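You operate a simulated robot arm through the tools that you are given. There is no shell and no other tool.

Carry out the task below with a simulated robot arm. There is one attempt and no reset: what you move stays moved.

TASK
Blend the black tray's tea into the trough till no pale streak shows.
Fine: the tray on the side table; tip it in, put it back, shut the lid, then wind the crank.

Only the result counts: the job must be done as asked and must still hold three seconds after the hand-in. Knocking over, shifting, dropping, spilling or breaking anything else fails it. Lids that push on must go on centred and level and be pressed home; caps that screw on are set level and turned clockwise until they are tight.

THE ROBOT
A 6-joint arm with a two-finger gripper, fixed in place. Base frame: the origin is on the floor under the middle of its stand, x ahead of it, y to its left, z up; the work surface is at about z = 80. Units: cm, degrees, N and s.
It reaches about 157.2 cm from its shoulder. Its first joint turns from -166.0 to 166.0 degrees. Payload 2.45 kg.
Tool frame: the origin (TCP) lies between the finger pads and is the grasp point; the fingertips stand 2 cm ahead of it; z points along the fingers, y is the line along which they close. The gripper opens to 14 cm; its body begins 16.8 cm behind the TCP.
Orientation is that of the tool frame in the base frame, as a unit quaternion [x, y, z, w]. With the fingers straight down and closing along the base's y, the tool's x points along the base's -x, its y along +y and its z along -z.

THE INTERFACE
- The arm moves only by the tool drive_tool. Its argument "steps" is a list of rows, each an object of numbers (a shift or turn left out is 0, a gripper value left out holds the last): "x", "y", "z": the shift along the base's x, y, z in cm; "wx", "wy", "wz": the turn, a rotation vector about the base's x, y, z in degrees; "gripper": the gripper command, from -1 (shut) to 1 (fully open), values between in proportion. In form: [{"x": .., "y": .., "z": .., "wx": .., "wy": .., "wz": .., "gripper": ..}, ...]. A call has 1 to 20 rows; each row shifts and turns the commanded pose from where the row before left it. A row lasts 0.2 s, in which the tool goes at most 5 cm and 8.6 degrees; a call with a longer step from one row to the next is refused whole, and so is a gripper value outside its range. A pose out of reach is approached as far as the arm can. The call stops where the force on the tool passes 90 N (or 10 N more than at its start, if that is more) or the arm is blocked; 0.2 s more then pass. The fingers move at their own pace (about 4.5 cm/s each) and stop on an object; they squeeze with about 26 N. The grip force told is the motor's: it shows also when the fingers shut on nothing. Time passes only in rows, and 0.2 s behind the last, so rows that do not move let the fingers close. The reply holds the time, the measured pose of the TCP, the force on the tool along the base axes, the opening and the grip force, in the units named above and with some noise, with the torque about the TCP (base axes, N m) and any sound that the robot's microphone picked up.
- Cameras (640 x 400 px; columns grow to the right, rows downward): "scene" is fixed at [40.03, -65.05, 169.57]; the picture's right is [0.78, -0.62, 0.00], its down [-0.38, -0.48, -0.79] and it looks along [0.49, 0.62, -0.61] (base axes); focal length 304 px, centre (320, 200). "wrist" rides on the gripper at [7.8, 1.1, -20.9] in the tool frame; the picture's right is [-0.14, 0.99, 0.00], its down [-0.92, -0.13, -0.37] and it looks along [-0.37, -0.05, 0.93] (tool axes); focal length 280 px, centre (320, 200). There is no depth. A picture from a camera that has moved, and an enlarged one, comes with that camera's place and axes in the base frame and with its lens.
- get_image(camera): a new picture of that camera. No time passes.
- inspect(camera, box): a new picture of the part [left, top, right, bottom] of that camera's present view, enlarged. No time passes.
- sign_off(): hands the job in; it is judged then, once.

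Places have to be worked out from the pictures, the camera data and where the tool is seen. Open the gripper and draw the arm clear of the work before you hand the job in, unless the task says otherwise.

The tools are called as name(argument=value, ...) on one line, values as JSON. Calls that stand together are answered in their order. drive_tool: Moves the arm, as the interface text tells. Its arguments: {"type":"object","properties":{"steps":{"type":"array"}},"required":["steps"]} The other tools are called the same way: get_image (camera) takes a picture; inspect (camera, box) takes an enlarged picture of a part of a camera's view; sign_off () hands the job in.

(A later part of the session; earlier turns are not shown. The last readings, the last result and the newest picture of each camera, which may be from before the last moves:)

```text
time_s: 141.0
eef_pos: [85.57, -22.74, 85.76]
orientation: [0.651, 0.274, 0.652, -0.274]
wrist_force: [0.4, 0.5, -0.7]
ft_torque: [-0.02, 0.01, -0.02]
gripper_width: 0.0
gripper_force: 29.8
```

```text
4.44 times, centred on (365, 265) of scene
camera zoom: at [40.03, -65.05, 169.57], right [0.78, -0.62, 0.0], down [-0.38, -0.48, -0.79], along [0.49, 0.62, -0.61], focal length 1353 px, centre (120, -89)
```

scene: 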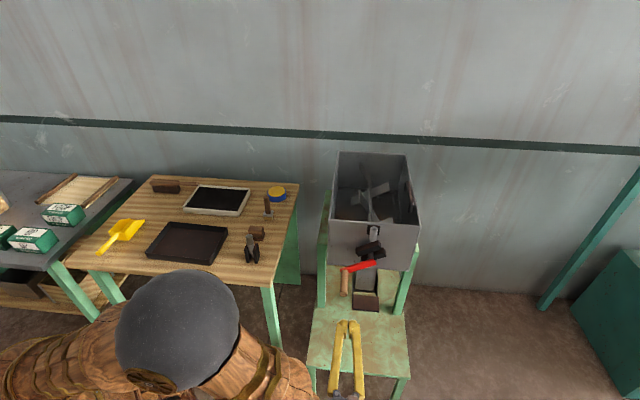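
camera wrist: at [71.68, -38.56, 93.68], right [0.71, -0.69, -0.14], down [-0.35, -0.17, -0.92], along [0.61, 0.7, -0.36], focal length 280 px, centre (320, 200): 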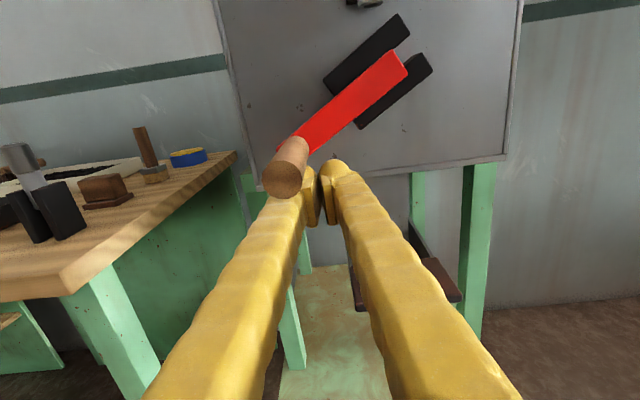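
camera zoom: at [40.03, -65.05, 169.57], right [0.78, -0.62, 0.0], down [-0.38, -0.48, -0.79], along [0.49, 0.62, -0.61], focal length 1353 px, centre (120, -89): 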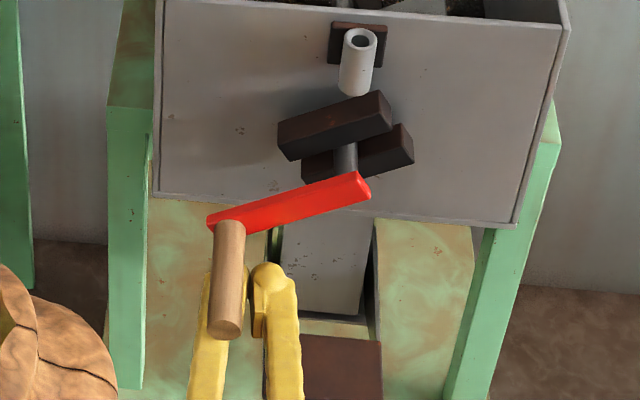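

The rod is just beneath the handle. Pushing it upwards along the circle, checking after a quarter turn.

drive_tool(steps=[{"x": -0.28, "y": 0.28, "z": 1.74}, {"x": -0.85, "y": 0.85, "z": 2.1}, {"x": -0.64, "y": 0.64, "z": 2.2}, {"x": -0.21, "y": 0.21, "z": 2.3}, {}])

get_image(camera="wrist")

inspect(camera="scene", box=[325, 200, 405, 300])

```text
time_s: 142.2
eef_pos: [83.88, -20.81, 94.2]
orientation: [0.651, 0.275, 0.652, -0.275]
wrist_force: [-0.2, 0.8, 0.3]
ft_torque: [0.0, 0.03, 0.01]
gripper_width: 0.0
gripper_force: 29.6
```

```text
taken
camera wrist: at [69.89, -36.51, 102.1], right [0.71, -0.69, -0.14], down [-0.35, -0.17, -0.92], along [0.61, 0.7, -0.36], focal length 280 px, centre (320, 200)
```

wrist: 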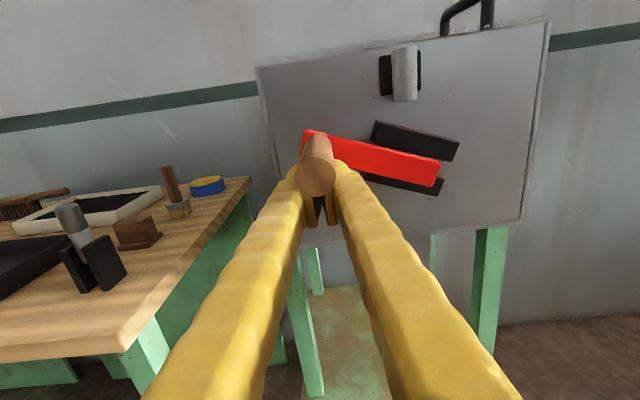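

```text
4.00 times, centred on (365, 250) of scene
camera zoom: at [40.03, -65.05, 169.57], right [0.78, -0.62, 0.0], down [-0.38, -0.48, -0.79], along [0.49, 0.62, -0.61], focal length 1218 px, centre (140, 0)
```

zoom: 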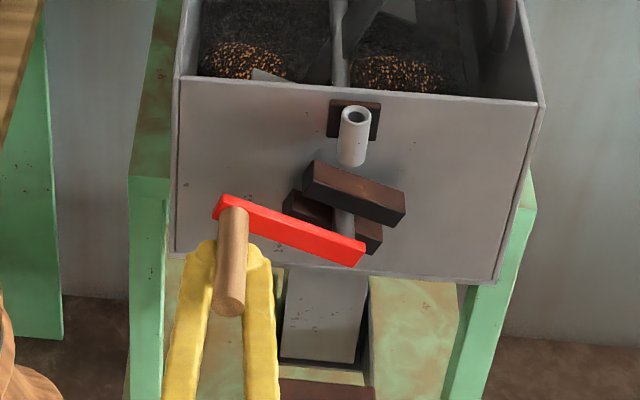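

The handle nests nicely in the V between the fingers, with almost no force. Continuing over the top.

drive_tool(steps=[{"x": 0.22, "y": -0.22, "z": 2.33}, {"x": 0.64, "y": -0.64, "z": 2.17}, {"x": 1.01, "y": -1.01, "z": 1.86}, {"x": 1.32, "y": -1.32, "z": 1.43}, {"x": 1.53, "y": -1.53, "z": 0.9}, {"x": 1.65, "y": -1.65, "z": 0.31}, {}])

get_image(camera="wrist")

inspect(camera="scene", box=[325, 180, 425, 300])

```text
time_s: 143.2
eef_pos: [86.55, -23.82, 100.64]
orientation: [0.656, 0.271, 0.648, -0.276]
wrist_force: [2.9, -2.4, -16.5]
ft_torque: [0.94, -0.24, 0.13]
gripper_width: 0.0
gripper_force: 29.5
stopped in row 5: the force on the tool passed its limit at 107 N (the readings are from after the stop); the commanded pose is now the measured one
```

```text
taken
camera wrist: at [72.89, -39.48, 108.73], right [0.7, -0.69, -0.15], down [-0.36, -0.17, -0.92], along [0.61, 0.7, -0.37], focal length 280 px, centre (320, 200)
```

wrist: 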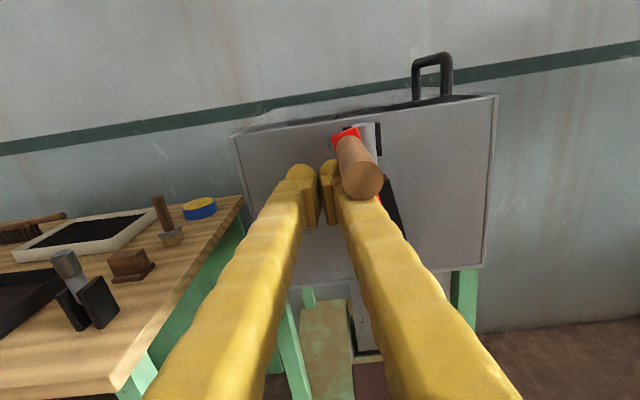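

```text
3.33 times, centred on (375, 240) of scene
camera zoom: at [40.03, -65.05, 169.57], right [0.78, -0.62, 0.0], down [-0.38, -0.48, -0.79], along [0.49, 0.62, -0.61], focal length 1015 px, centre (137, 67)
```

zoom: 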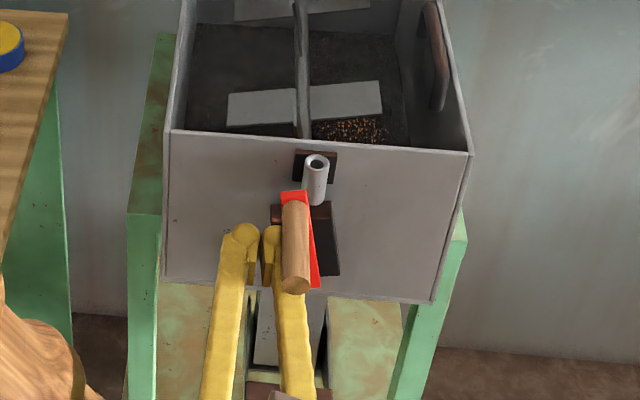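

The push direction had become radial: the handle was riding on top of the splayed right finger near the top of the turn, so it jammed. I'll back off, use only the narrower fingertips, and follow a path that always trails the handle along its direction of travel.

drive_tool(steps=[{"x": -0.8, "y": 0.8, "z": -0.8}, {"x": -1.0, "y": 1.0, "z": -0.3}, {"x": -1.2, "y": -1.2}, {"x": -1.2, "y": -1.2}, {}])

get_image(camera="wrist")

inspect(camera="scene", box=[325, 180, 425, 300])

```text
time_s: 144.4
eef_pos: [82.59, -24.6, 99.61]
orientation: [0.655, 0.272, 0.648, -0.276]
wrist_force: [-0.2, 0.1, 0.1]
ft_torque: [0.0, 0.02, 0.0]
gripper_width: 0.01
gripper_force: 29.1
```

```text
taken
camera wrist: at [68.75, -40.17, 107.75], right [0.71, -0.69, -0.15], down [-0.36, -0.17, -0.92], along [0.61, 0.7, -0.37], focal length 280 px, centre (320, 200)
```

wrist: 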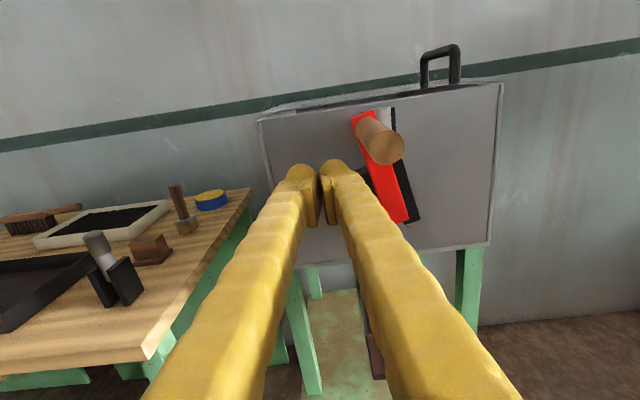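

```text
3.33 times, centred on (375, 240) of scene
camera zoom: at [40.03, -65.05, 169.57], right [0.78, -0.62, 0.0], down [-0.38, -0.48, -0.79], along [0.49, 0.62, -0.61], focal length 1015 px, centre (137, 67)
```

zoom: 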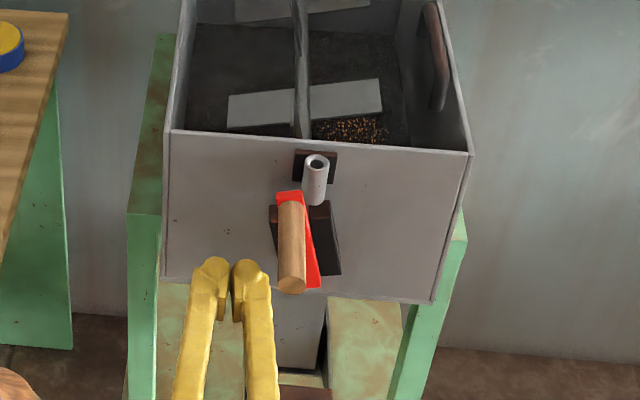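

The crank is at about 165° and the red arm passes in front of the sleeve, so nothing blocks it. Pushing sideways over the top now.

drive_tool(steps=[{"x": 0.35, "y": -0.35, "z": 2.3}, {"x": 1.1, "y": -1.1, "z": 1.0}, {"x": 1.4, "y": -1.4, "z": 0.5}, {"x": 1.7, "y": -1.7, "z": 0.2}, {"x": 1.75, "y": -1.75, "z": -0.1}, {}])

get_image(camera="wrist")

inspect(camera="scene", box=[325, 180, 425, 300])

```text
time_s: 145.8
eef_pos: [88.93, -30.64, 103.53]
orientation: [0.656, 0.271, 0.649, -0.275]
wrist_force: [0.5, 0.0, -0.3]
ft_torque: [0.0, -0.03, -0.01]
gripper_width: 0.0
gripper_force: 29.6
```

```text
taken
camera wrist: at [75.03, -46.38, 111.61], right [0.7, -0.69, -0.15], down [-0.36, -0.17, -0.92], along [0.61, 0.7, -0.37], focal length 280 px, centre (320, 200)
```

wrist: 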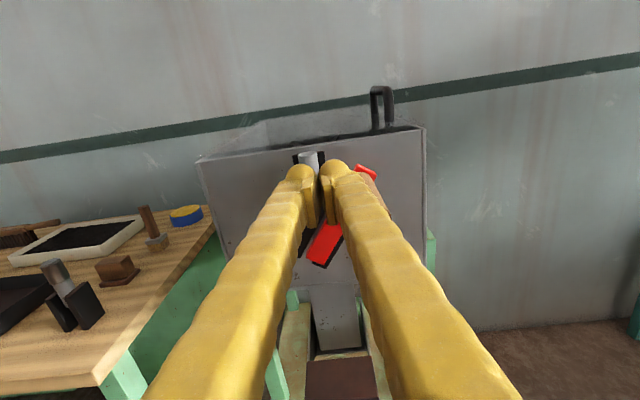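

```text
3.33 times, centred on (375, 240) of scene
camera zoom: at [40.03, -65.05, 169.57], right [0.78, -0.62, 0.0], down [-0.38, -0.48, -0.79], along [0.49, 0.62, -0.61], focal length 1015 px, centre (137, 67)
```

zoom: 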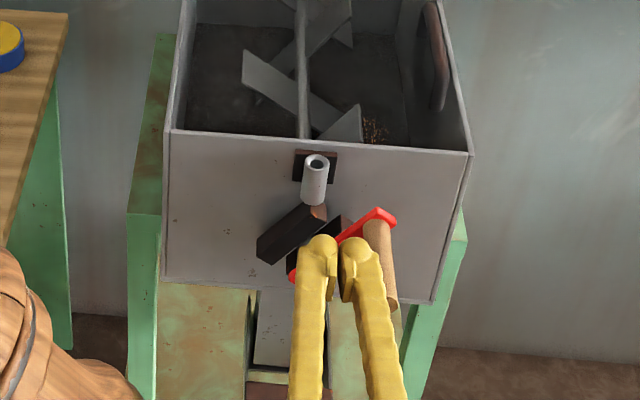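

It went over the top smoothly. Continuing down the right side to the bottom.

drive_tool(steps=[{"x": 1.4, "y": -1.4, "z": -0.92}, {"x": 1.563, "y": -1.563, "z": -1.43}, {"x": 1.287, "y": -1.287, "z": -1.89}, {"x": 0.912, "y": -0.912, "z": -2.24}, {"x": 0.481, "y": -0.481, "z": -2.42}, {"x": 0.007, "y": -0.007, "z": -2.45}, {"x": -0.453, "y": 0.453, "z": -2.3}, {"x": -0.891, "y": 0.891, "z": -2.0}, {"x": -1.266, "y": 1.266, "z": -1.56}, {"x": -1.556, "y": 1.556, "z": -1.02}, {}])

get_image(camera="wrist")

inspect(camera="scene", box=[325, 180, 425, 300])

```text
time_s: 148.2
eef_pos: [90.35, -32.09, 85.33]
orientation: [0.656, 0.272, 0.648, -0.276]
wrist_force: [1.5, -2.5, 1.1]
ft_torque: [-0.06, 0.06, 0.11]
gripper_width: 0.0
gripper_force: 29.3
```

```text
taken
camera wrist: at [76.47, -47.79, 93.36], right [0.7, -0.69, -0.15], down [-0.36, -0.17, -0.92], along [0.61, 0.7, -0.37], focal length 280 px, centre (320, 200)
```

wrist: 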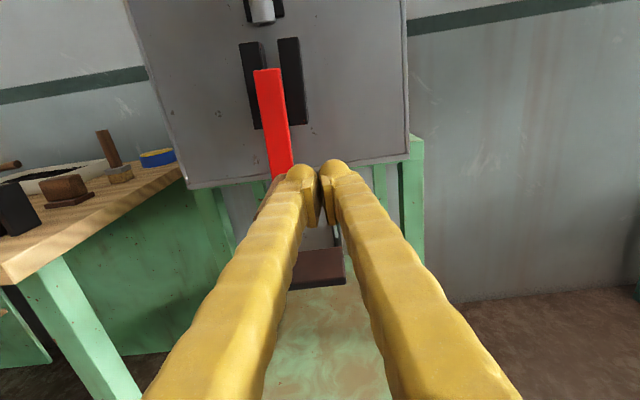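

```text
3.33 times, centred on (375, 240) of scene
camera zoom: at [40.03, -65.05, 169.57], right [0.78, -0.62, 0.0], down [-0.38, -0.48, -0.79], along [0.49, 0.62, -0.61], focal length 1015 px, centre (137, 67)
```

zoom: 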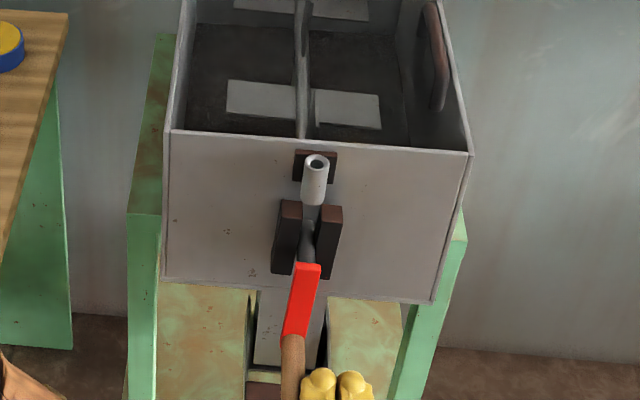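

One full turn completed cleanly and the paddles are blending. I'll now run a whole turn per call.

drive_tool(steps=[{"x": -2.098, "y": 2.098, "z": -0.41}, {"x": -2.156, "y": 2.156, "z": 0.513}, {"x": -2.002, "y": 2.002, "z": 1.382}, {"x": -1.654, "y": 1.654, "z": 2.118}, {"x": -1.141, "y": 1.141, "z": 2.647}, {"x": -0.519, "y": 0.519, "z": 2.915}, {"x": 0.155, "y": -0.155, "z": 2.9}, {"x": 0.814, "y": -0.814, "z": 2.6}, {"x": 1.392, "y": -1.392, "z": 2.045}, {"x": 1.835, "y": -1.835, "z": 1.29}, {"x": 2.098, "y": -2.098, "z": 0.41}, {"x": 2.156, "y": -2.156, "z": -0.513}, {"x": 2.002, "y": -2.002, "z": -1.382}, {"x": 1.654, "y": -1.654, "z": -2.118}, {"x": 1.141, "y": -1.141, "z": -2.647}, {"x": 0.519, "y": -0.519, "z": -2.915}, {"x": -0.155, "y": 0.155, "z": -2.9}, {"x": -0.814, "y": 0.814, "z": -2.6}, {"x": -1.392, "y": 1.392, "z": -2.045}, {"x": -1.835, "y": 1.835, "z": -1.29}])

get_image(camera="wrist")

inspect(camera="scene", box=[325, 140, 425, 300])

inspect(camera="scene", box=[328, 165, 418, 225])

```text
time_s: 152.4
eef_pos: [90.13, -32.04, 85.26]
orientation: [0.656, 0.271, 0.648, -0.275]
wrist_force: [3.1, -1.8, 1.3]
ft_torque: [-0.04, 0.03, 0.04]
gripper_width: 0.0
gripper_force: 28.9
```

```text
taken
camera wrist: at [76.34, -47.79, 93.28], right [0.7, -0.69, -0.15], down [-0.36, -0.17, -0.92], along [0.61, 0.7, -0.37], focal length 280 px, centre (320, 200)
```

wrist: 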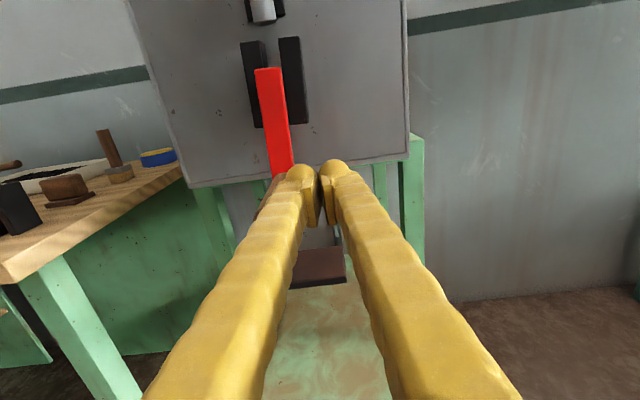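

```text
2.50 times, centred on (375, 220) of scene
camera zoom: at [40.03, -65.05, 169.57], right [0.78, -0.62, 0.0], down [-0.38, -0.48, -0.79], along [0.49, 0.62, -0.61], focal length 761 px, centre (182, 150)
```

zoom: 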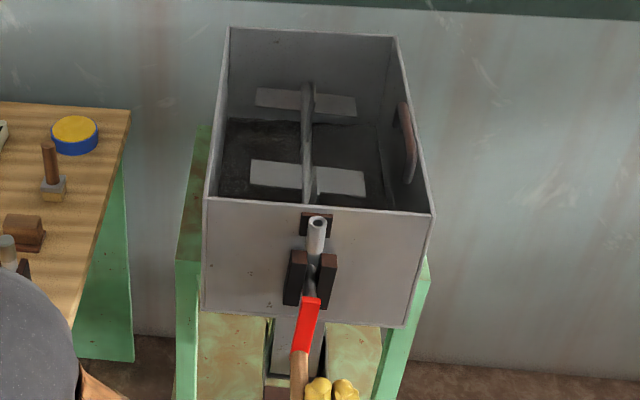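

```text
6.67 times, centred on (373, 195) of scene
camera zoom: at [40.03, -65.05, 169.57], right [0.78, -0.62, 0.0], down [-0.38, -0.48, -0.79], along [0.49, 0.62, -0.61], focal length 2030 px, centre (-33, 233)
```

zoom: 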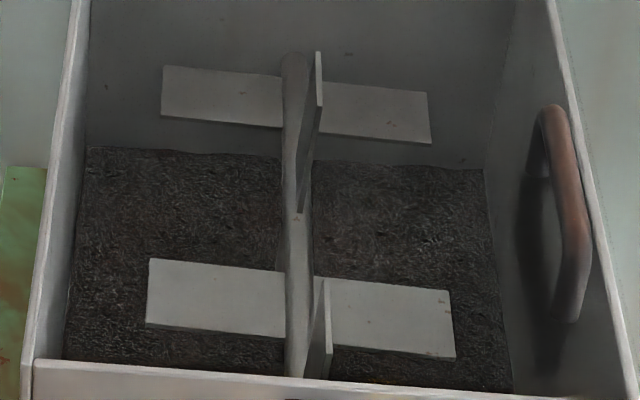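

The pale flecks have already gone from this camera's view. To be sure, I'll add more turns before inspecting closely.

drive_tool(steps=[{"x": -1.95, "y": 2.06, "z": -0.37}, {"x": -2.156, "y": 2.156, "z": 0.513}, {"x": -2.002, "y": 2.002, "z": 1.382}, {"x": -1.654, "y": 1.654, "z": 2.118}, {"x": -1.141, "y": 1.141, "z": 2.647}, {"x": -0.519, "y": 0.519, "z": 2.915}, {"x": 0.155, "y": -0.155, "z": 2.9}, {"x": 0.814, "y": -0.814, "z": 2.6}, {"x": 1.392, "y": -1.392, "z": 2.045}, {"x": 1.835, "y": -1.835, "z": 1.29}, {"x": 2.098, "y": -2.098, "z": 0.41}, {"x": 2.156, "y": -2.156, "z": -0.513}, {"x": 2.002, "y": -2.002, "z": -1.382}, {"x": 1.654, "y": -1.654, "z": -2.118}, {"x": 1.141, "y": -1.141, "z": -2.647}, {"x": 0.519, "y": -0.519, "z": -2.915}, {"x": -0.155, "y": 0.155, "z": -2.9}, {"x": -0.814, "y": 0.814, "z": -2.6}, {"x": -1.392, "y": 1.392, "z": -2.045}, {"x": -1.835, "y": 1.835, "z": -1.29}])

inspect(camera="scene", box=[325, 140, 425, 300])

```text
time_s: 156.6
eef_pos: [90.47, -32.03, 85.66]
orientation: [0.656, 0.271, 0.648, -0.275]
wrist_force: [3.2, -1.8, -0.5]
ft_torque: [-0.01, 0.01, 0.04]
gripper_width: 0.02
gripper_force: 29.4
```

```text
2.50 times, centred on (375, 220) of scene
camera zoom: at [40.03, -65.05, 169.57], right [0.78, -0.62, 0.0], down [-0.38, -0.48, -0.79], along [0.49, 0.62, -0.61], focal length 761 px, centre (182, 150)
```

zoom: 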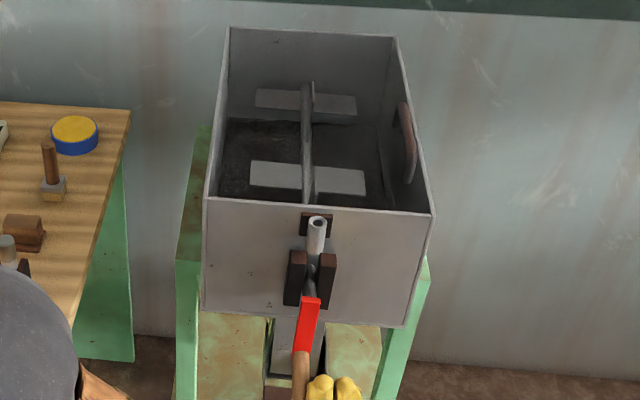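

drive_tool(steps=[{"x": -2.1, "y": 2.1, "z": -0.45}, {"x": -2.156, "y": 2.156, "z": 0.513}, {"x": -2.002, "y": 2.002, "z": 1.382}, {"x": -1.654, "y": 1.654, "z": 2.118}, {"x": -1.141, "y": 1.141, "z": 2.647}, {"x": -0.519, "y": 0.519, "z": 2.915}, {"x": 0.155, "y": -0.155, "z": 2.9}, {"x": 0.814, "y": -0.814, "z": 2.6}, {"x": 1.392, "y": -1.392, "z": 2.045}, {"x": 1.835, "y": -1.835, "z": 1.29}, {"x": 2.098, "y": -2.098, "z": 0.41}, {"x": 2.156, "y": -2.156, "z": -0.513}, {"x": 2.002, "y": -2.002, "z": -1.382}, {"x": 1.654, "y": -1.654, "z": -2.118}, {"x": 1.141, "y": -1.141, "z": -2.647}, {"x": 0.519, "y": -0.519, "z": -2.915}, {"x": -0.155, "y": 0.155, "z": -2.9}, {"x": -0.814, "y": 0.814, "z": -2.6}, {"x": -1.392, "y": 1.392, "z": -2.045}, {"x": -1.835, "y": 1.835, "z": -1.29}])

get_image(camera="wrist")

```text
time_s: 160.8
eef_pos: [90.43, -32.06, 85.21]
orientation: [0.656, 0.271, 0.648, -0.275]
wrist_force: [3.4, -2.6, -0.7]
ft_torque: [0.02, -0.04, 0.04]
gripper_width: 0.01
gripper_force: 29.1
```

```text
taken
camera wrist: at [76.51, -47.85, 93.31], right [0.7, -0.69, -0.15], down [-0.36, -0.17, -0.92], along [0.61, 0.7, -0.37], focal length 280 px, centre (320, 200)
```

wrist: 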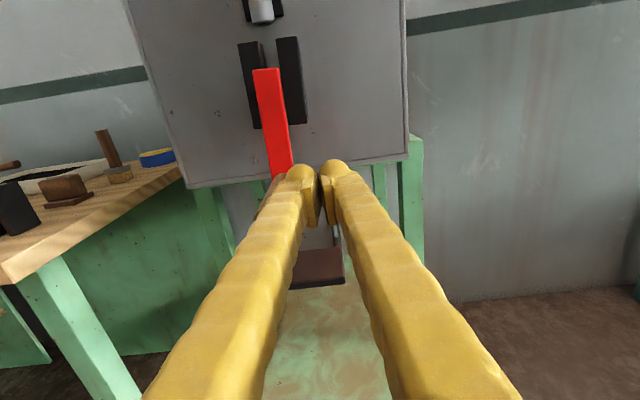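

Four turns so far. Two more for margin, then I'll look down through the lid.

drive_tool(steps=[{"x": -2.1, "y": 2.1, "z": -0.41}, {"x": -2.156, "y": 2.156, "z": 0.513}, {"x": -2.002, "y": 2.002, "z": 1.382}, {"x": -1.654, "y": 1.654, "z": 2.118}, {"x": -1.141, "y": 1.141, "z": 2.647}, {"x": -0.519, "y": 0.519, "z": 2.915}, {"x": 0.155, "y": -0.155, "z": 2.9}, {"x": 0.814, "y": -0.814, "z": 2.6}, {"x": 1.392, "y": -1.392, "z": 2.045}, {"x": 1.835, "y": -1.835, "z": 1.29}, {"x": 2.098, "y": -2.098, "z": 0.41}, {"x": 2.156, "y": -2.156, "z": -0.513}, {"x": 2.002, "y": -2.002, "z": -1.382}, {"x": 1.654, "y": -1.654, "z": -2.118}, {"x": 1.141, "y": -1.141, "z": -2.647}, {"x": 0.519, "y": -0.519, "z": -2.915}, {"x": -0.155, "y": 0.155, "z": -2.9}, {"x": -0.814, "y": 0.814, "z": -2.6}, {"x": -1.392, "y": 1.392, "z": -2.045}, {"x": -1.835, "y": 1.835, "z": -1.29}])

inspect(camera="scene", box=[325, 140, 425, 300])

```text
time_s: 165.0
eef_pos: [90.32, -32.11, 85.34]
orientation: [0.656, 0.272, 0.649, -0.275]
wrist_force: [3.4, -1.7, 0.4]
ft_torque: [-0.03, 0.0, 0.05]
gripper_width: 0.0
gripper_force: 29.7
```

```text
2.50 times, centred on (375, 220) of scene
camera zoom: at [40.03, -65.05, 169.57], right [0.78, -0.62, 0.0], down [-0.38, -0.48, -0.79], along [0.49, 0.62, -0.61], focal length 761 px, centre (182, 150)
```

zoom: 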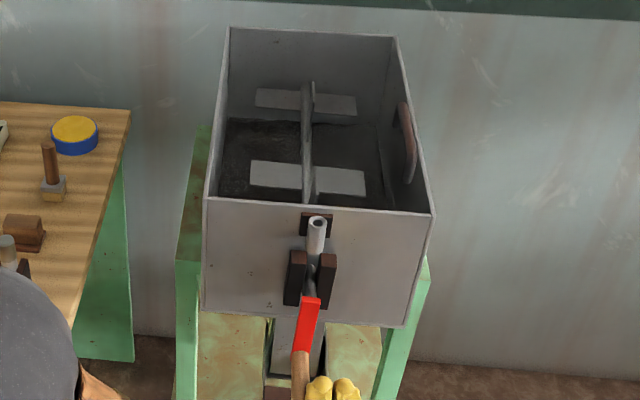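

drive_tool(steps=[{"x": -2.1, "y": 2.1, "z": -0.41}, {"x": -2.156, "y": 2.156, "z": 0.513}, {"x": -2.002, "y": 2.002, "z": 1.382}, {"x": -1.654, "y": 1.654, "z": 2.118}, {"x": -1.141, "y": 1.141, "z": 2.647}, {"x": -0.519, "y": 0.519, "z": 2.915}, {"x": 0.155, "y": -0.155, "z": 2.9}, {"x": 0.814, "y": -0.814, "z": 2.6}, {"x": 1.392, "y": -1.392, "z": 2.045}, {"x": 1.835, "y": -1.835, "z": 1.29}, {"x": 2.098, "y": -2.098, "z": 0.41}, {"x": 2.156, "y": -2.156, "z": -0.513}, {"x": 2.002, "y": -2.002, "z": -1.382}, {"x": 1.654, "y": -1.654, "z": -2.118}, {"x": 1.141, "y": -1.141, "z": -2.647}, {"x": 0.519, "y": -0.519, "z": -2.915}, {"x": -0.155, "y": 0.155, "z": -2.9}, {"x": -0.814, "y": 0.814, "z": -2.6}, {"x": -1.392, "y": 1.392, "z": -2.045}, {"x": -1.835, "y": 1.835, "z": -1.29}])

inspect(camera="scene", box=[328, 165, 418, 225])

```text
time_s: 169.2
eef_pos: [90.3, -32.32, 85.42]
orientation: [0.656, 0.272, 0.649, -0.275]
wrist_force: [2.8, -0.9, -0.1]
ft_torque: [-0.01, -0.06, 0.05]
gripper_width: 0.0
gripper_force: 29.4
```

```text
6.67 times, centred on (373, 195) of scene
camera zoom: at [40.03, -65.05, 169.57], right [0.78, -0.62, 0.0], down [-0.38, -0.48, -0.79], along [0.49, 0.62, -0.61], focal length 2030 px, centre (-33, 233)
```

zoom: 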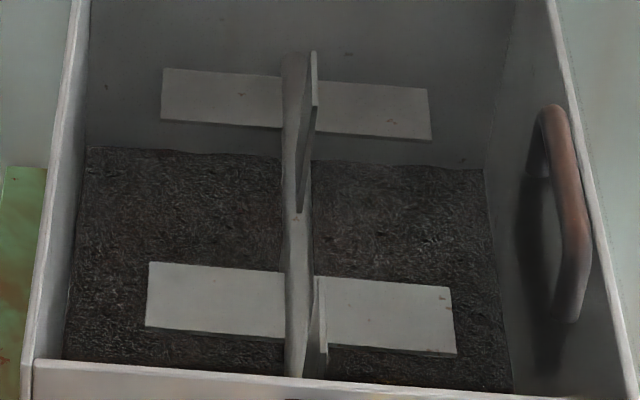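

Six turns done and no flecks are visible from the side. Backing out and rising to look straight down through the clear lid.

drive_tool(steps=[{"x": 0.5, "y": -0.5}, {"x": -2.2, "y": -2.2}, {"x": -2.6, "y": -2.6}, {"x": -2.6, "y": -2.6}, {"z": 3.6, "wx": -3.18, "wy": 3.18}, {"z": 3.6, "wx": -3.18, "wy": 3.18}, {"z": 3.6, "wx": -3.18, "wy": 3.18}, {"z": 3.6, "wx": -3.18, "wy": 3.18}, {"z": 3.6, "wx": -3.18, "wy": 3.18}, {"z": 3.6, "wx": -3.18, "wy": 3.18}, {"z": 3.6, "wx": -3.18, "wy": 3.18}, {"z": 3.6, "wx": -3.18, "wy": 3.18}, {"z": 3.6, "wx": -3.18, "wy": 3.18}, {"z": 3.6, "wx": -3.18, "wy": 3.18}, {"x": 2.0, "y": 3.5}, {"x": 2.0, "y": 3.5}, {"x": 2.5, "y": 3.2}, {"x": 2.5, "y": 3.2}])

get_image(camera="wrist")

get_image(camera="scene")

```text
time_s: 173.0
eef_pos: [92.5, -26.61, 121.46]
orientation: [0.856, 0.351, 0.349, -0.151]
wrist_force: [-0.9, -0.6, 0.0]
ft_torque: [-0.02, -0.01, 0.01]
gripper_width: 0.0
gripper_force: 28.8
```

```text
taken
camera wrist: at [86.95, -34.07, 141.95], right [0.63, -0.77, -0.11], down [-0.74, -0.55, -0.38], along [0.23, 0.32, -0.92], focal length 280 px, centre (320, 200)
```

wrist: 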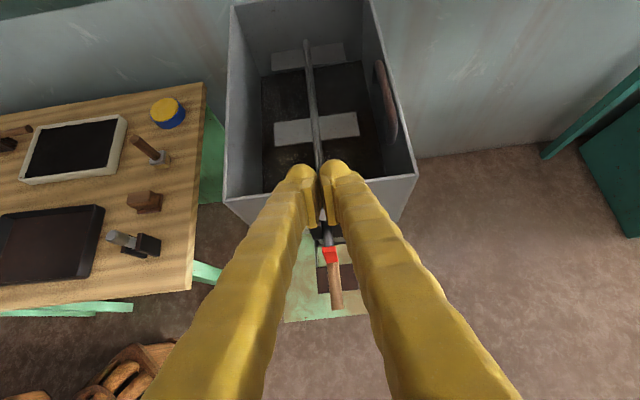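

```text
taken
```

scene: 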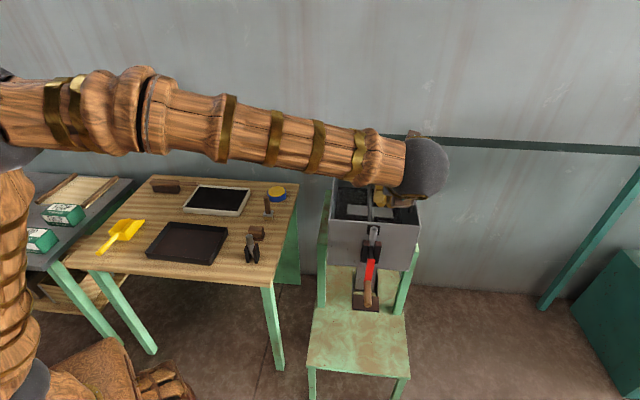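

inspect(camera="wrist", box=[225, 30, 415, 200])

inspect(camera="wrist", box=[250, 130, 330, 200])

inspect(camera="wrist", box=[330, 130, 410, 200])

inspect(camera="wrist", box=[240, 30, 400, 130])

```text
2.35 times, centred on (320, 115) of wrist
camera zoom: at [86.95, -34.07, 141.95], right [0.63, -0.77, -0.11], down [-0.74, -0.55, -0.38], along [0.23, 0.32, -0.92], focal length 660 px, centre (320, 400)
```

zoom: 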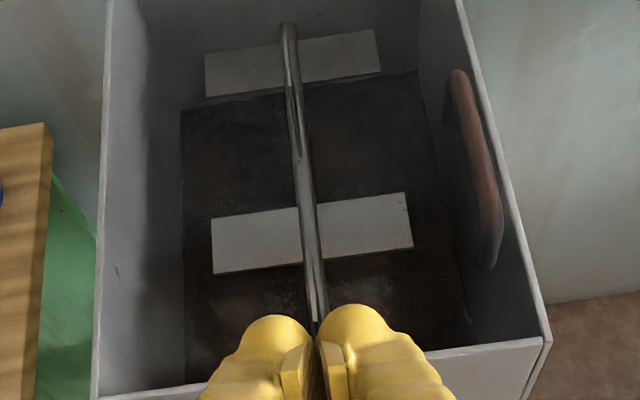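

```text
5.71 times, centred on (290, 165) of wrist
camera zoom: at [86.95, -34.07, 141.95], right [0.63, -0.77, -0.11], down [-0.74, -0.55, -0.38], along [0.23, 0.32, -0.92], focal length 1602 px, centre (491, 400)
```

zoom: 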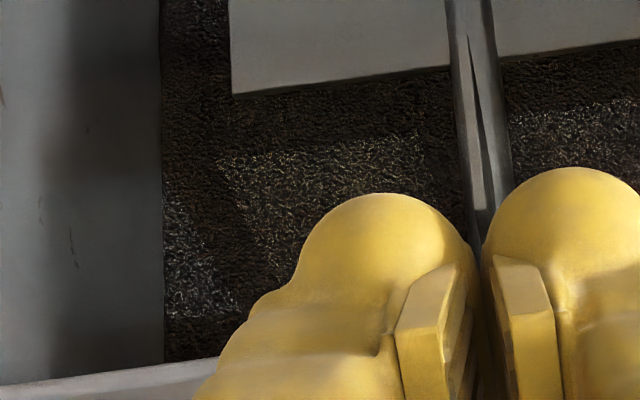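

```text
5.71 times, centred on (370, 165) of wrist
camera zoom: at [86.95, -34.07, 141.95], right [0.63, -0.77, -0.11], down [-0.74, -0.55, -0.38], along [0.23, 0.32, -0.92], focal length 1602 px, centre (34, 400)
```

zoom: 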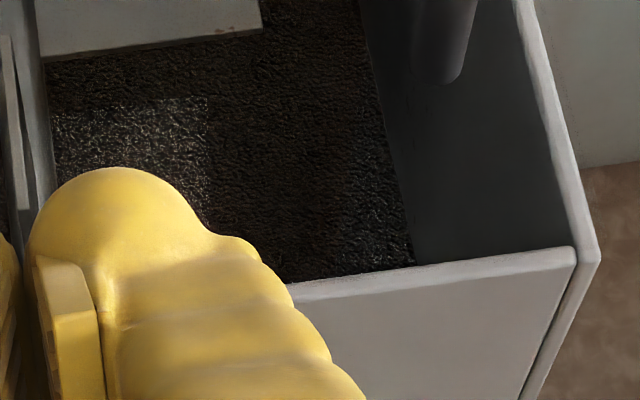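

```text
4.00 times, centred on (320, 80) of wrist
camera zoom: at [86.95, -34.07, 141.95], right [0.63, -0.77, -0.11], down [-0.74, -0.55, -0.38], along [0.23, 0.32, -0.92], focal length 1122 px, centre (320, 680)
```

zoom: 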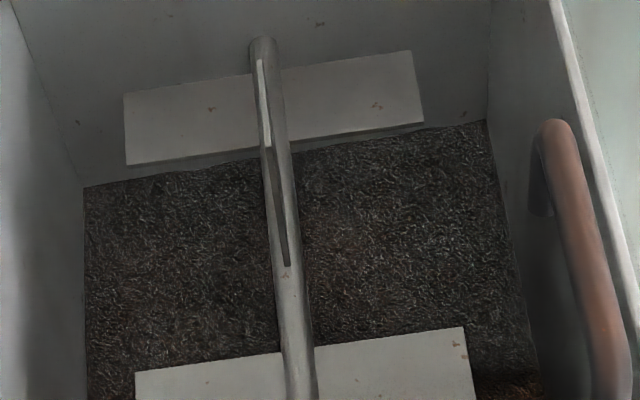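

The tea looks uniformly dark; one orange tint near the right side needs a closer look.

inspect(camera="wrist", box=[345, 105, 395, 145])

inspect(camera="wrist", box=[340, 135, 400, 185])

inspect(camera="wrist", box=[255, 90, 325, 180])

```text
10.00 times, centred on (370, 125) of wrist
camera zoom: at [86.95, -34.07, 141.95], right [0.63, -0.77, -0.11], down [-0.74, -0.55, -0.38], along [0.23, 0.32, -0.92], focal length 2804 px, centre (-180, 950)
```

zoom: 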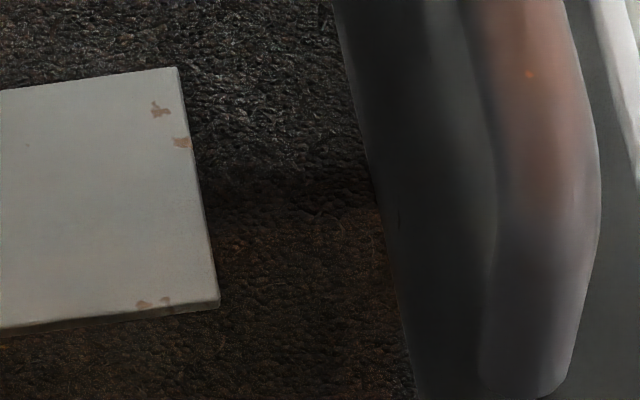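

```text
8.00 times, centred on (370, 160) of wrist
camera zoom: at [86.95, -34.07, 141.95], right [0.63, -0.77, -0.11], down [-0.74, -0.55, -0.38], along [0.23, 0.32, -0.92], focal length 2243 px, centre (-80, 520)
```

zoom: 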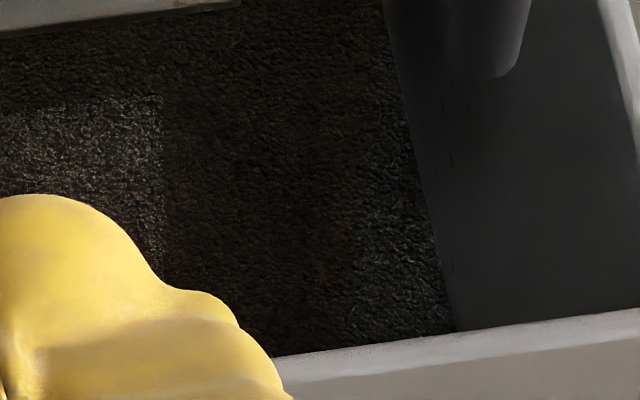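

```text
4.44 times, centred on (290, 135) of wrist
camera zoom: at [86.95, -34.07, 141.95], right [0.63, -0.77, -0.11], down [-0.74, -0.55, -0.38], along [0.23, 0.32, -0.92], focal length 1246 px, centre (453, 489)
```

zoom: 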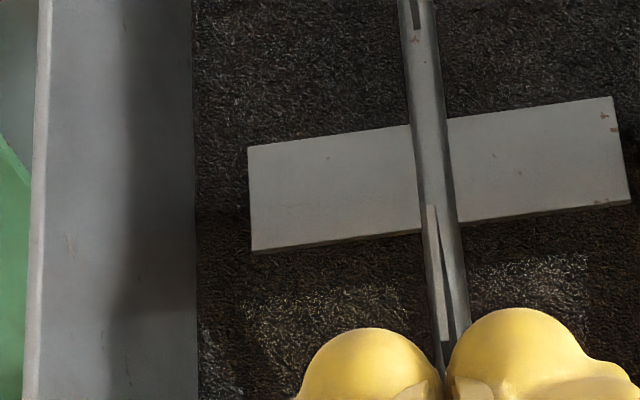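

The brown tint and bright patches look like reflections in the glass. Shifting the camera will show whether they move relative to the tea.

drive_tool(steps=[{"x": -1.5, "y": -1.5, "z": 2}, {"x": -1.5, "y": -1.5, "z": 2}, {"x": -1.5, "y": -1.5, "z": 2}, {"x": -1.5, "y": 2.0, "z": 1}, {"x": -1.5, "y": 2.0, "z": 1}, {"x": -1.5, "y": 2.0, "z": 1}])

get_image(camera="wrist")

inspect(camera="wrist", box=[270, 20, 440, 190])

```text
time_s: 174.4
eef_pos: [83.63, -25.1, 130.47]
orientation: [0.856, 0.352, 0.348, -0.15]
wrist_force: [0.3, 0.3, 0.5]
ft_torque: [0.08, 0.01, 0.04]
gripper_width: 0.03
gripper_force: 29.5
```

```text
taken
camera wrist: at [78.01, -32.6, 150.85], right [0.63, -0.77, -0.11], down [-0.74, -0.55, -0.38], along [0.23, 0.32, -0.92], focal length 280 px, centre (320, 200)
```

wrist: 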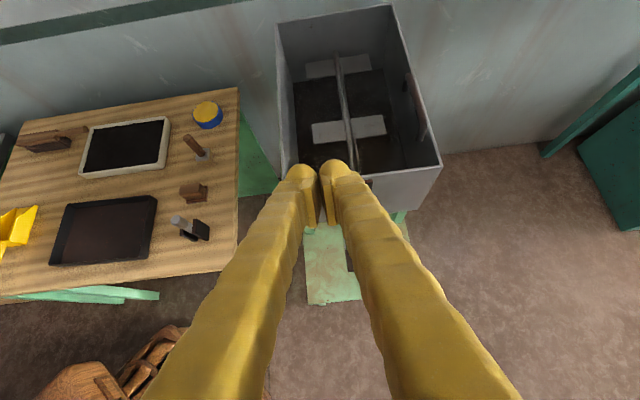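

```text
2.35 times, centred on (355, 105) of wrist
camera zoom: at [78.01, -32.6, 150.85], right [0.63, -0.77, -0.11], down [-0.74, -0.55, -0.38], along [0.23, 0.32, -0.92], focal length 660 px, centre (238, 424)
```

zoom: 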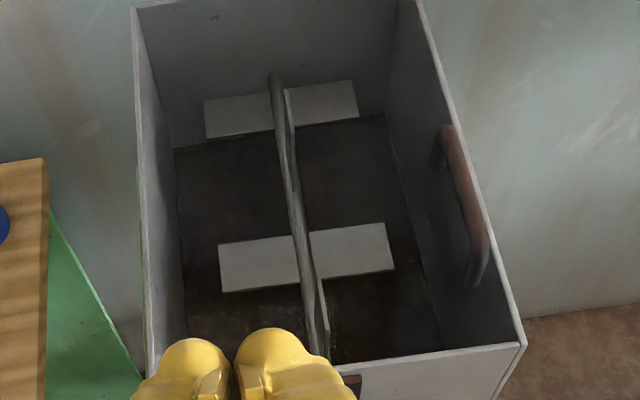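

inspect(camera="wrist", box=[335, 125, 415, 180])

inspect(camera="wrist", box=[290, 70, 400, 165])

inspect(camera="scene", box=[140, 190, 300, 275])

```text
7.27 times, centred on (375, 152) of wrist
camera zoom: at [78.01, -32.6, 150.85], right [0.63, -0.77, -0.11], down [-0.74, -0.55, -0.38], along [0.23, 0.32, -0.92], focal length 2039 px, centre (-80, 546)
```

zoom: 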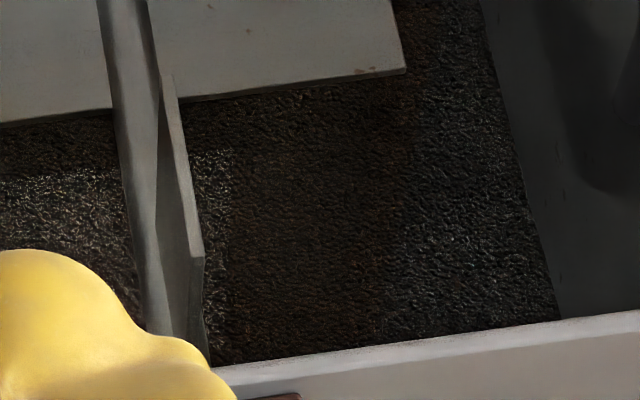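

```text
4.21 times, centred on (345, 118) of wrist
camera zoom: at [78.01, -32.6, 150.85], right [0.63, -0.77, -0.11], down [-0.74, -0.55, -0.38], along [0.23, 0.32, -0.92], focal length 1181 px, centre (215, 547)
```

zoom: 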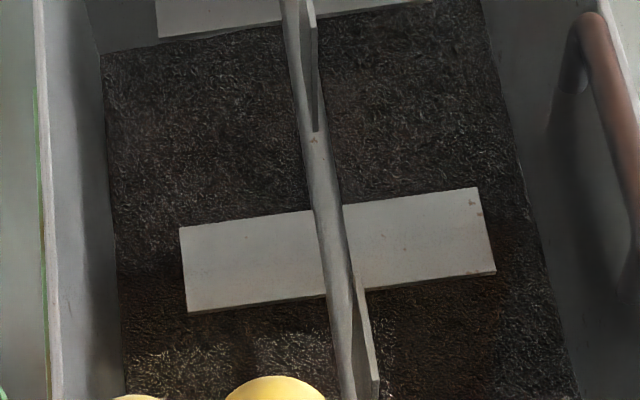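

```text
4.00 times, centred on (220, 232) of scene
camera zoom: at [40.03, -65.05, 169.57], right [0.78, -0.62, 0.0], down [-0.38, -0.48, -0.79], along [0.49, 0.62, -0.61], focal length 1218 px, centre (720, 70)
```

zoom: 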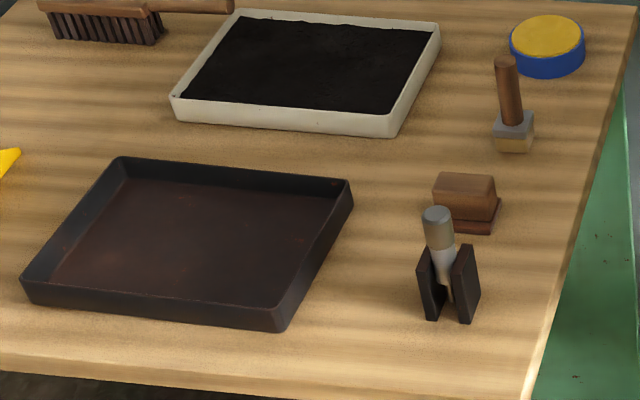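

The bright patches shifted with the camera, so they are reflections. One more view from the other side for the near-left corner, away from the yellow fingers.

drive_tool(steps=[{"x": 2.8, "y": -2.8}, {"x": 2.8, "y": -2.8}, {"x": 2.8, "y": -2.8}, {"x": 2.8, "y": -2.8}, {"x": 1.4, "y": -1.4}, {}])

get_image(camera="wrist")

inspect(camera="wrist", box=[190, 60, 310, 190])

```text
time_s: 175.8
eef_pos: [96.16, -37.75, 130.4]
orientation: [0.856, 0.351, 0.348, -0.15]
wrist_force: [-0.6, 0.5, -0.1]
ft_torque: [0.0, 0.01, 0.0]
gripper_width: 0.01
gripper_force: 29.3
```

```text
taken
camera wrist: at [90.6, -45.16, 150.82], right [0.63, -0.77, -0.11], down [-0.74, -0.55, -0.38], along [0.23, 0.32, -0.92], focal length 280 px, centre (320, 200)
```

wrist: 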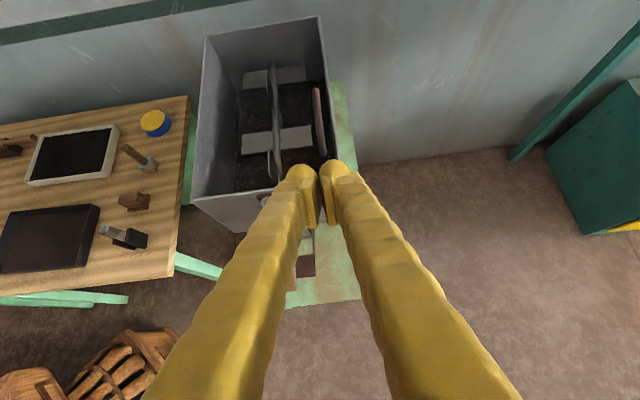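

```text
3.08 times, centred on (250, 125) of wrist
camera zoom: at [90.6, -45.16, 150.82], right [0.63, -0.77, -0.11], down [-0.74, -0.55, -0.38], along [0.23, 0.32, -0.92], focal length 863 px, centre (535, 431)
```

zoom: 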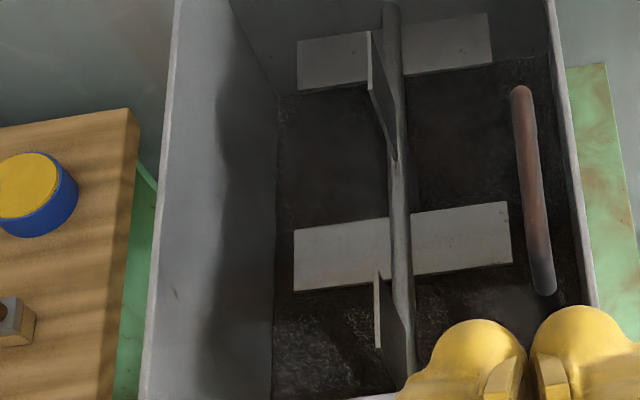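

The near-left tea is uniformly dark as well, so the blend shows no pale streak. I'll check for any spills, then withdraw the arm and open the gripper.

drive_tool(steps=[{"z": 3}, {"x": -2, "y": 2, "z": 3}, {"x": -3, "y": 3.3, "z": 2, "wx": -2.65, "wy": 2.65}, {"x": -3, "y": 3.3, "z": 1, "wx": -2.65, "wy": 2.65}, {"x": -3, "y": 3.3, "z": 1, "wx": -2.65, "wy": 2.65}, {"x": -3, "y": 3.3, "wx": -2.65, "wy": 2.65}, {"x": -3, "y": 3.3, "wx": -2.65, "wy": 2.65}, {"x": -3, "y": 3.3, "wx": -2.65, "wy": 2.65}, {"x": -3, "y": 3.3, "wx": -2.65, "wy": 2.65}, {"x": -3, "y": 3.3, "wx": -2.65, "wy": 2.65}, {"x": -3, "y": 3.3, "wx": -2.65, "wy": 2.65}, {"x": -3, "y": 3.3, "wx": -2.65, "wy": 2.65}, {"x": -3, "y": 3.3, "wx": -2.65, "wy": 2.65}, {"x": -2, "y": 3, "wx": -2.65, "wy": 2.65, "gripper": 0.5}, {"gripper": 1}, {"gripper": 1}, {"gripper": 1}])

get_image(camera="scene")

get_image(camera="wrist")

inspect(camera="scene", box=[300, 140, 440, 330])

```text
time_s: 179.4
eef_pos: [59.0, 3.62, 140.4]
orientation: [0.925, 0.379, -0.005, -0.002]
wrist_force: [-0.8, 0.2, 0.3]
ft_torque: [0.0, 0.0, 0.0]
gripper_width: 8.64
gripper_force: 0.1
```

```text
taken
```

scene: 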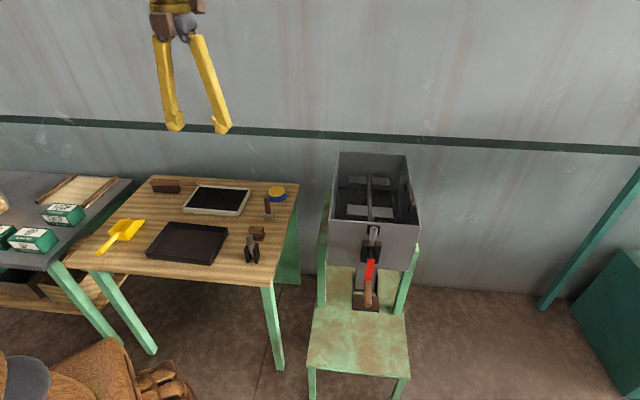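

```text
taken
camera wrist: at [65.59, 8.2, 161.41], right [0.6, -0.8, -0.01], down [-0.74, -0.55, 0.38], along [-0.31, -0.22, -0.93], focal length 280 px, centre (320, 200)
```

wrist: 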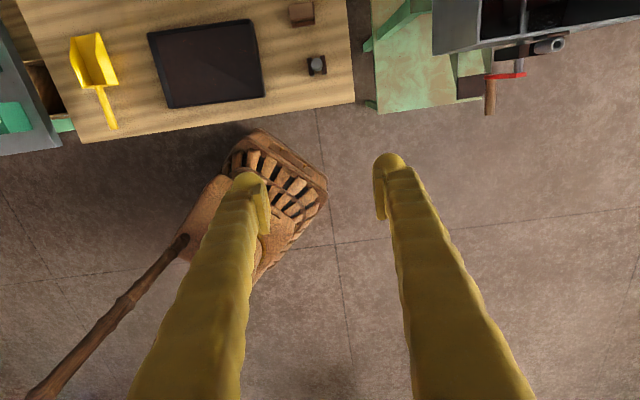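

```text
2.11 times, centred on (370, 235) of scene
camera zoom: at [40.03, -65.05, 169.57], right [0.78, -0.62, 0.0], down [-0.38, -0.48, -0.79], along [0.49, 0.62, -0.61], focal length 641 px, centre (215, 126)
```

zoom: 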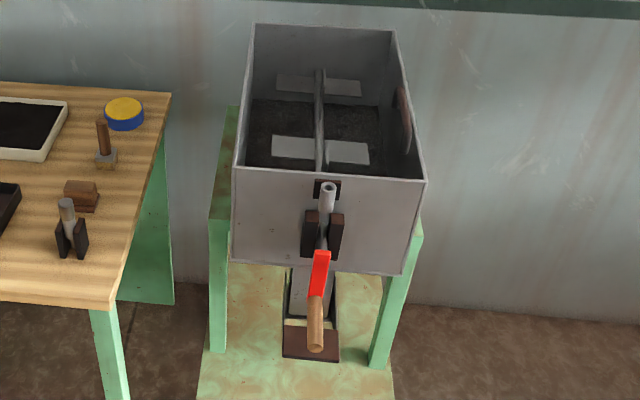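

Everything stands as it did, with no spills visible. A last close look at the tea and the lid's seating.

inspect(camera="scene", box=[328, 165, 418, 225])

inspect(camera="scene", box=[395, 150, 425, 170])

inspect(camera="scene", box=[400, 200, 440, 230])

inspect(camera="scene", box=[140, 210, 240, 275])

```text
6.67 times, centred on (373, 195) of scene
camera zoom: at [40.03, -65.05, 169.57], right [0.78, -0.62, 0.0], down [-0.38, -0.48, -0.79], along [0.49, 0.62, -0.61], focal length 2030 px, centre (-33, 233)
```

zoom: 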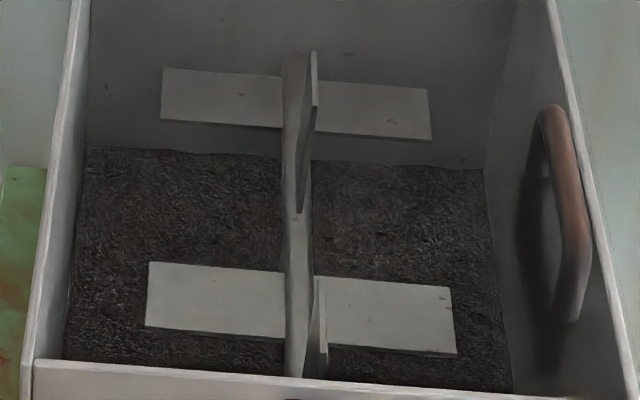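

```text
16.00 times, centred on (410, 160) of scene
camera zoom: at [40.03, -65.05, 169.57], right [0.78, -0.62, 0.0], down [-0.38, -0.48, -0.79], along [0.49, 0.62, -0.61], focal length 4872 px, centre (-1120, 840)
```

zoom: 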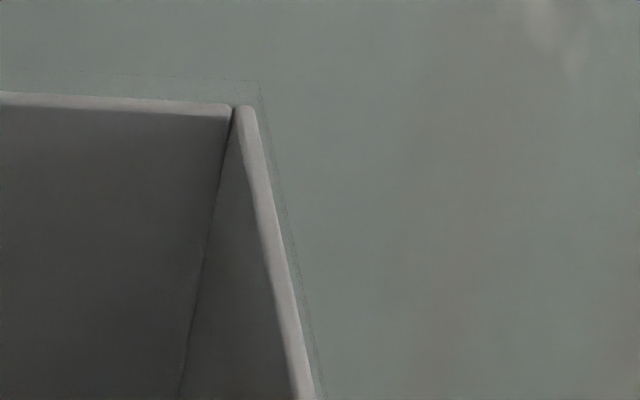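

```text
13.33 times, centred on (420, 215) of scene
camera zoom: at [40.03, -65.05, 169.57], right [0.78, -0.62, 0.0], down [-0.38, -0.48, -0.79], along [0.49, 0.62, -0.61], focal length 4060 px, centre (-1013, 0)
```

zoom: 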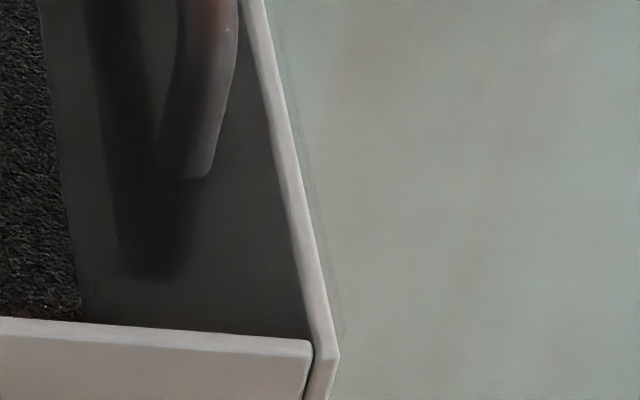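

```text
6.15 times, centred on (190, 242) of scene
camera zoom: at [40.03, -65.05, 169.57], right [0.78, -0.62, 0.0], down [-0.38, -0.48, -0.79], along [0.49, 0.62, -0.61], focal length 1874 px, centre (1120, -62)
```

zoom: 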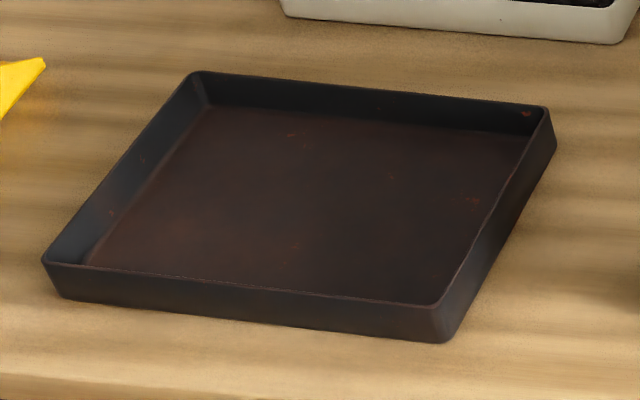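

The lid outline matches its initial closed position exactly. One last zoom on the strip of tea along the near wall.

inspect(camera="scene", box=[333, 205, 373, 230])

inspect(camera="scene", box=[368, 205, 408, 230])

```text
16.00 times, centred on (353, 218) of scene
camera zoom: at [40.03, -65.05, 169.57], right [0.78, -0.62, 0.0], down [-0.38, -0.48, -0.79], along [0.49, 0.62, -0.61], focal length 4872 px, centre (-208, -80)
```

zoom: 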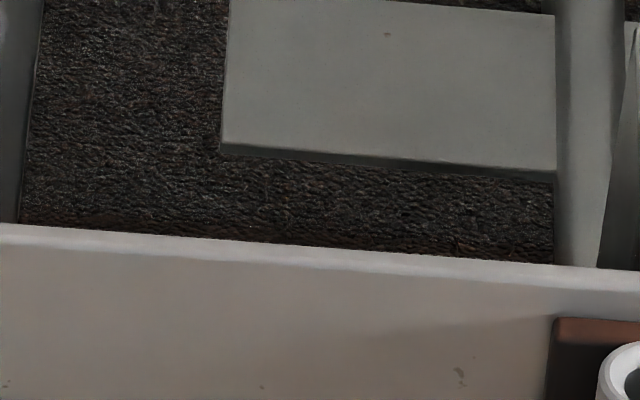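

```text
16.00 times, centred on (388, 218) of scene
camera zoom: at [40.03, -65.05, 169.57], right [0.78, -0.62, 0.0], down [-0.38, -0.48, -0.79], along [0.49, 0.62, -0.61], focal length 4872 px, centre (-768, -80)
```

zoom: 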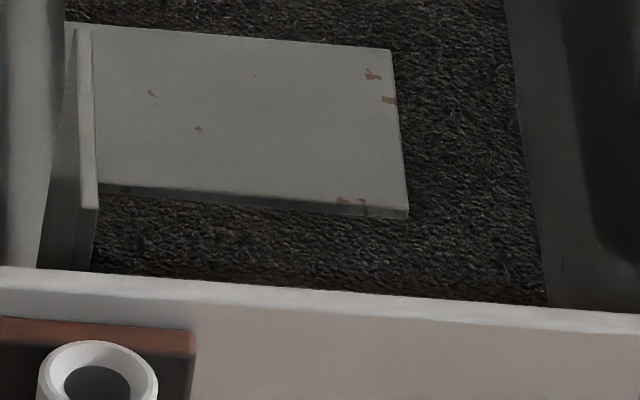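

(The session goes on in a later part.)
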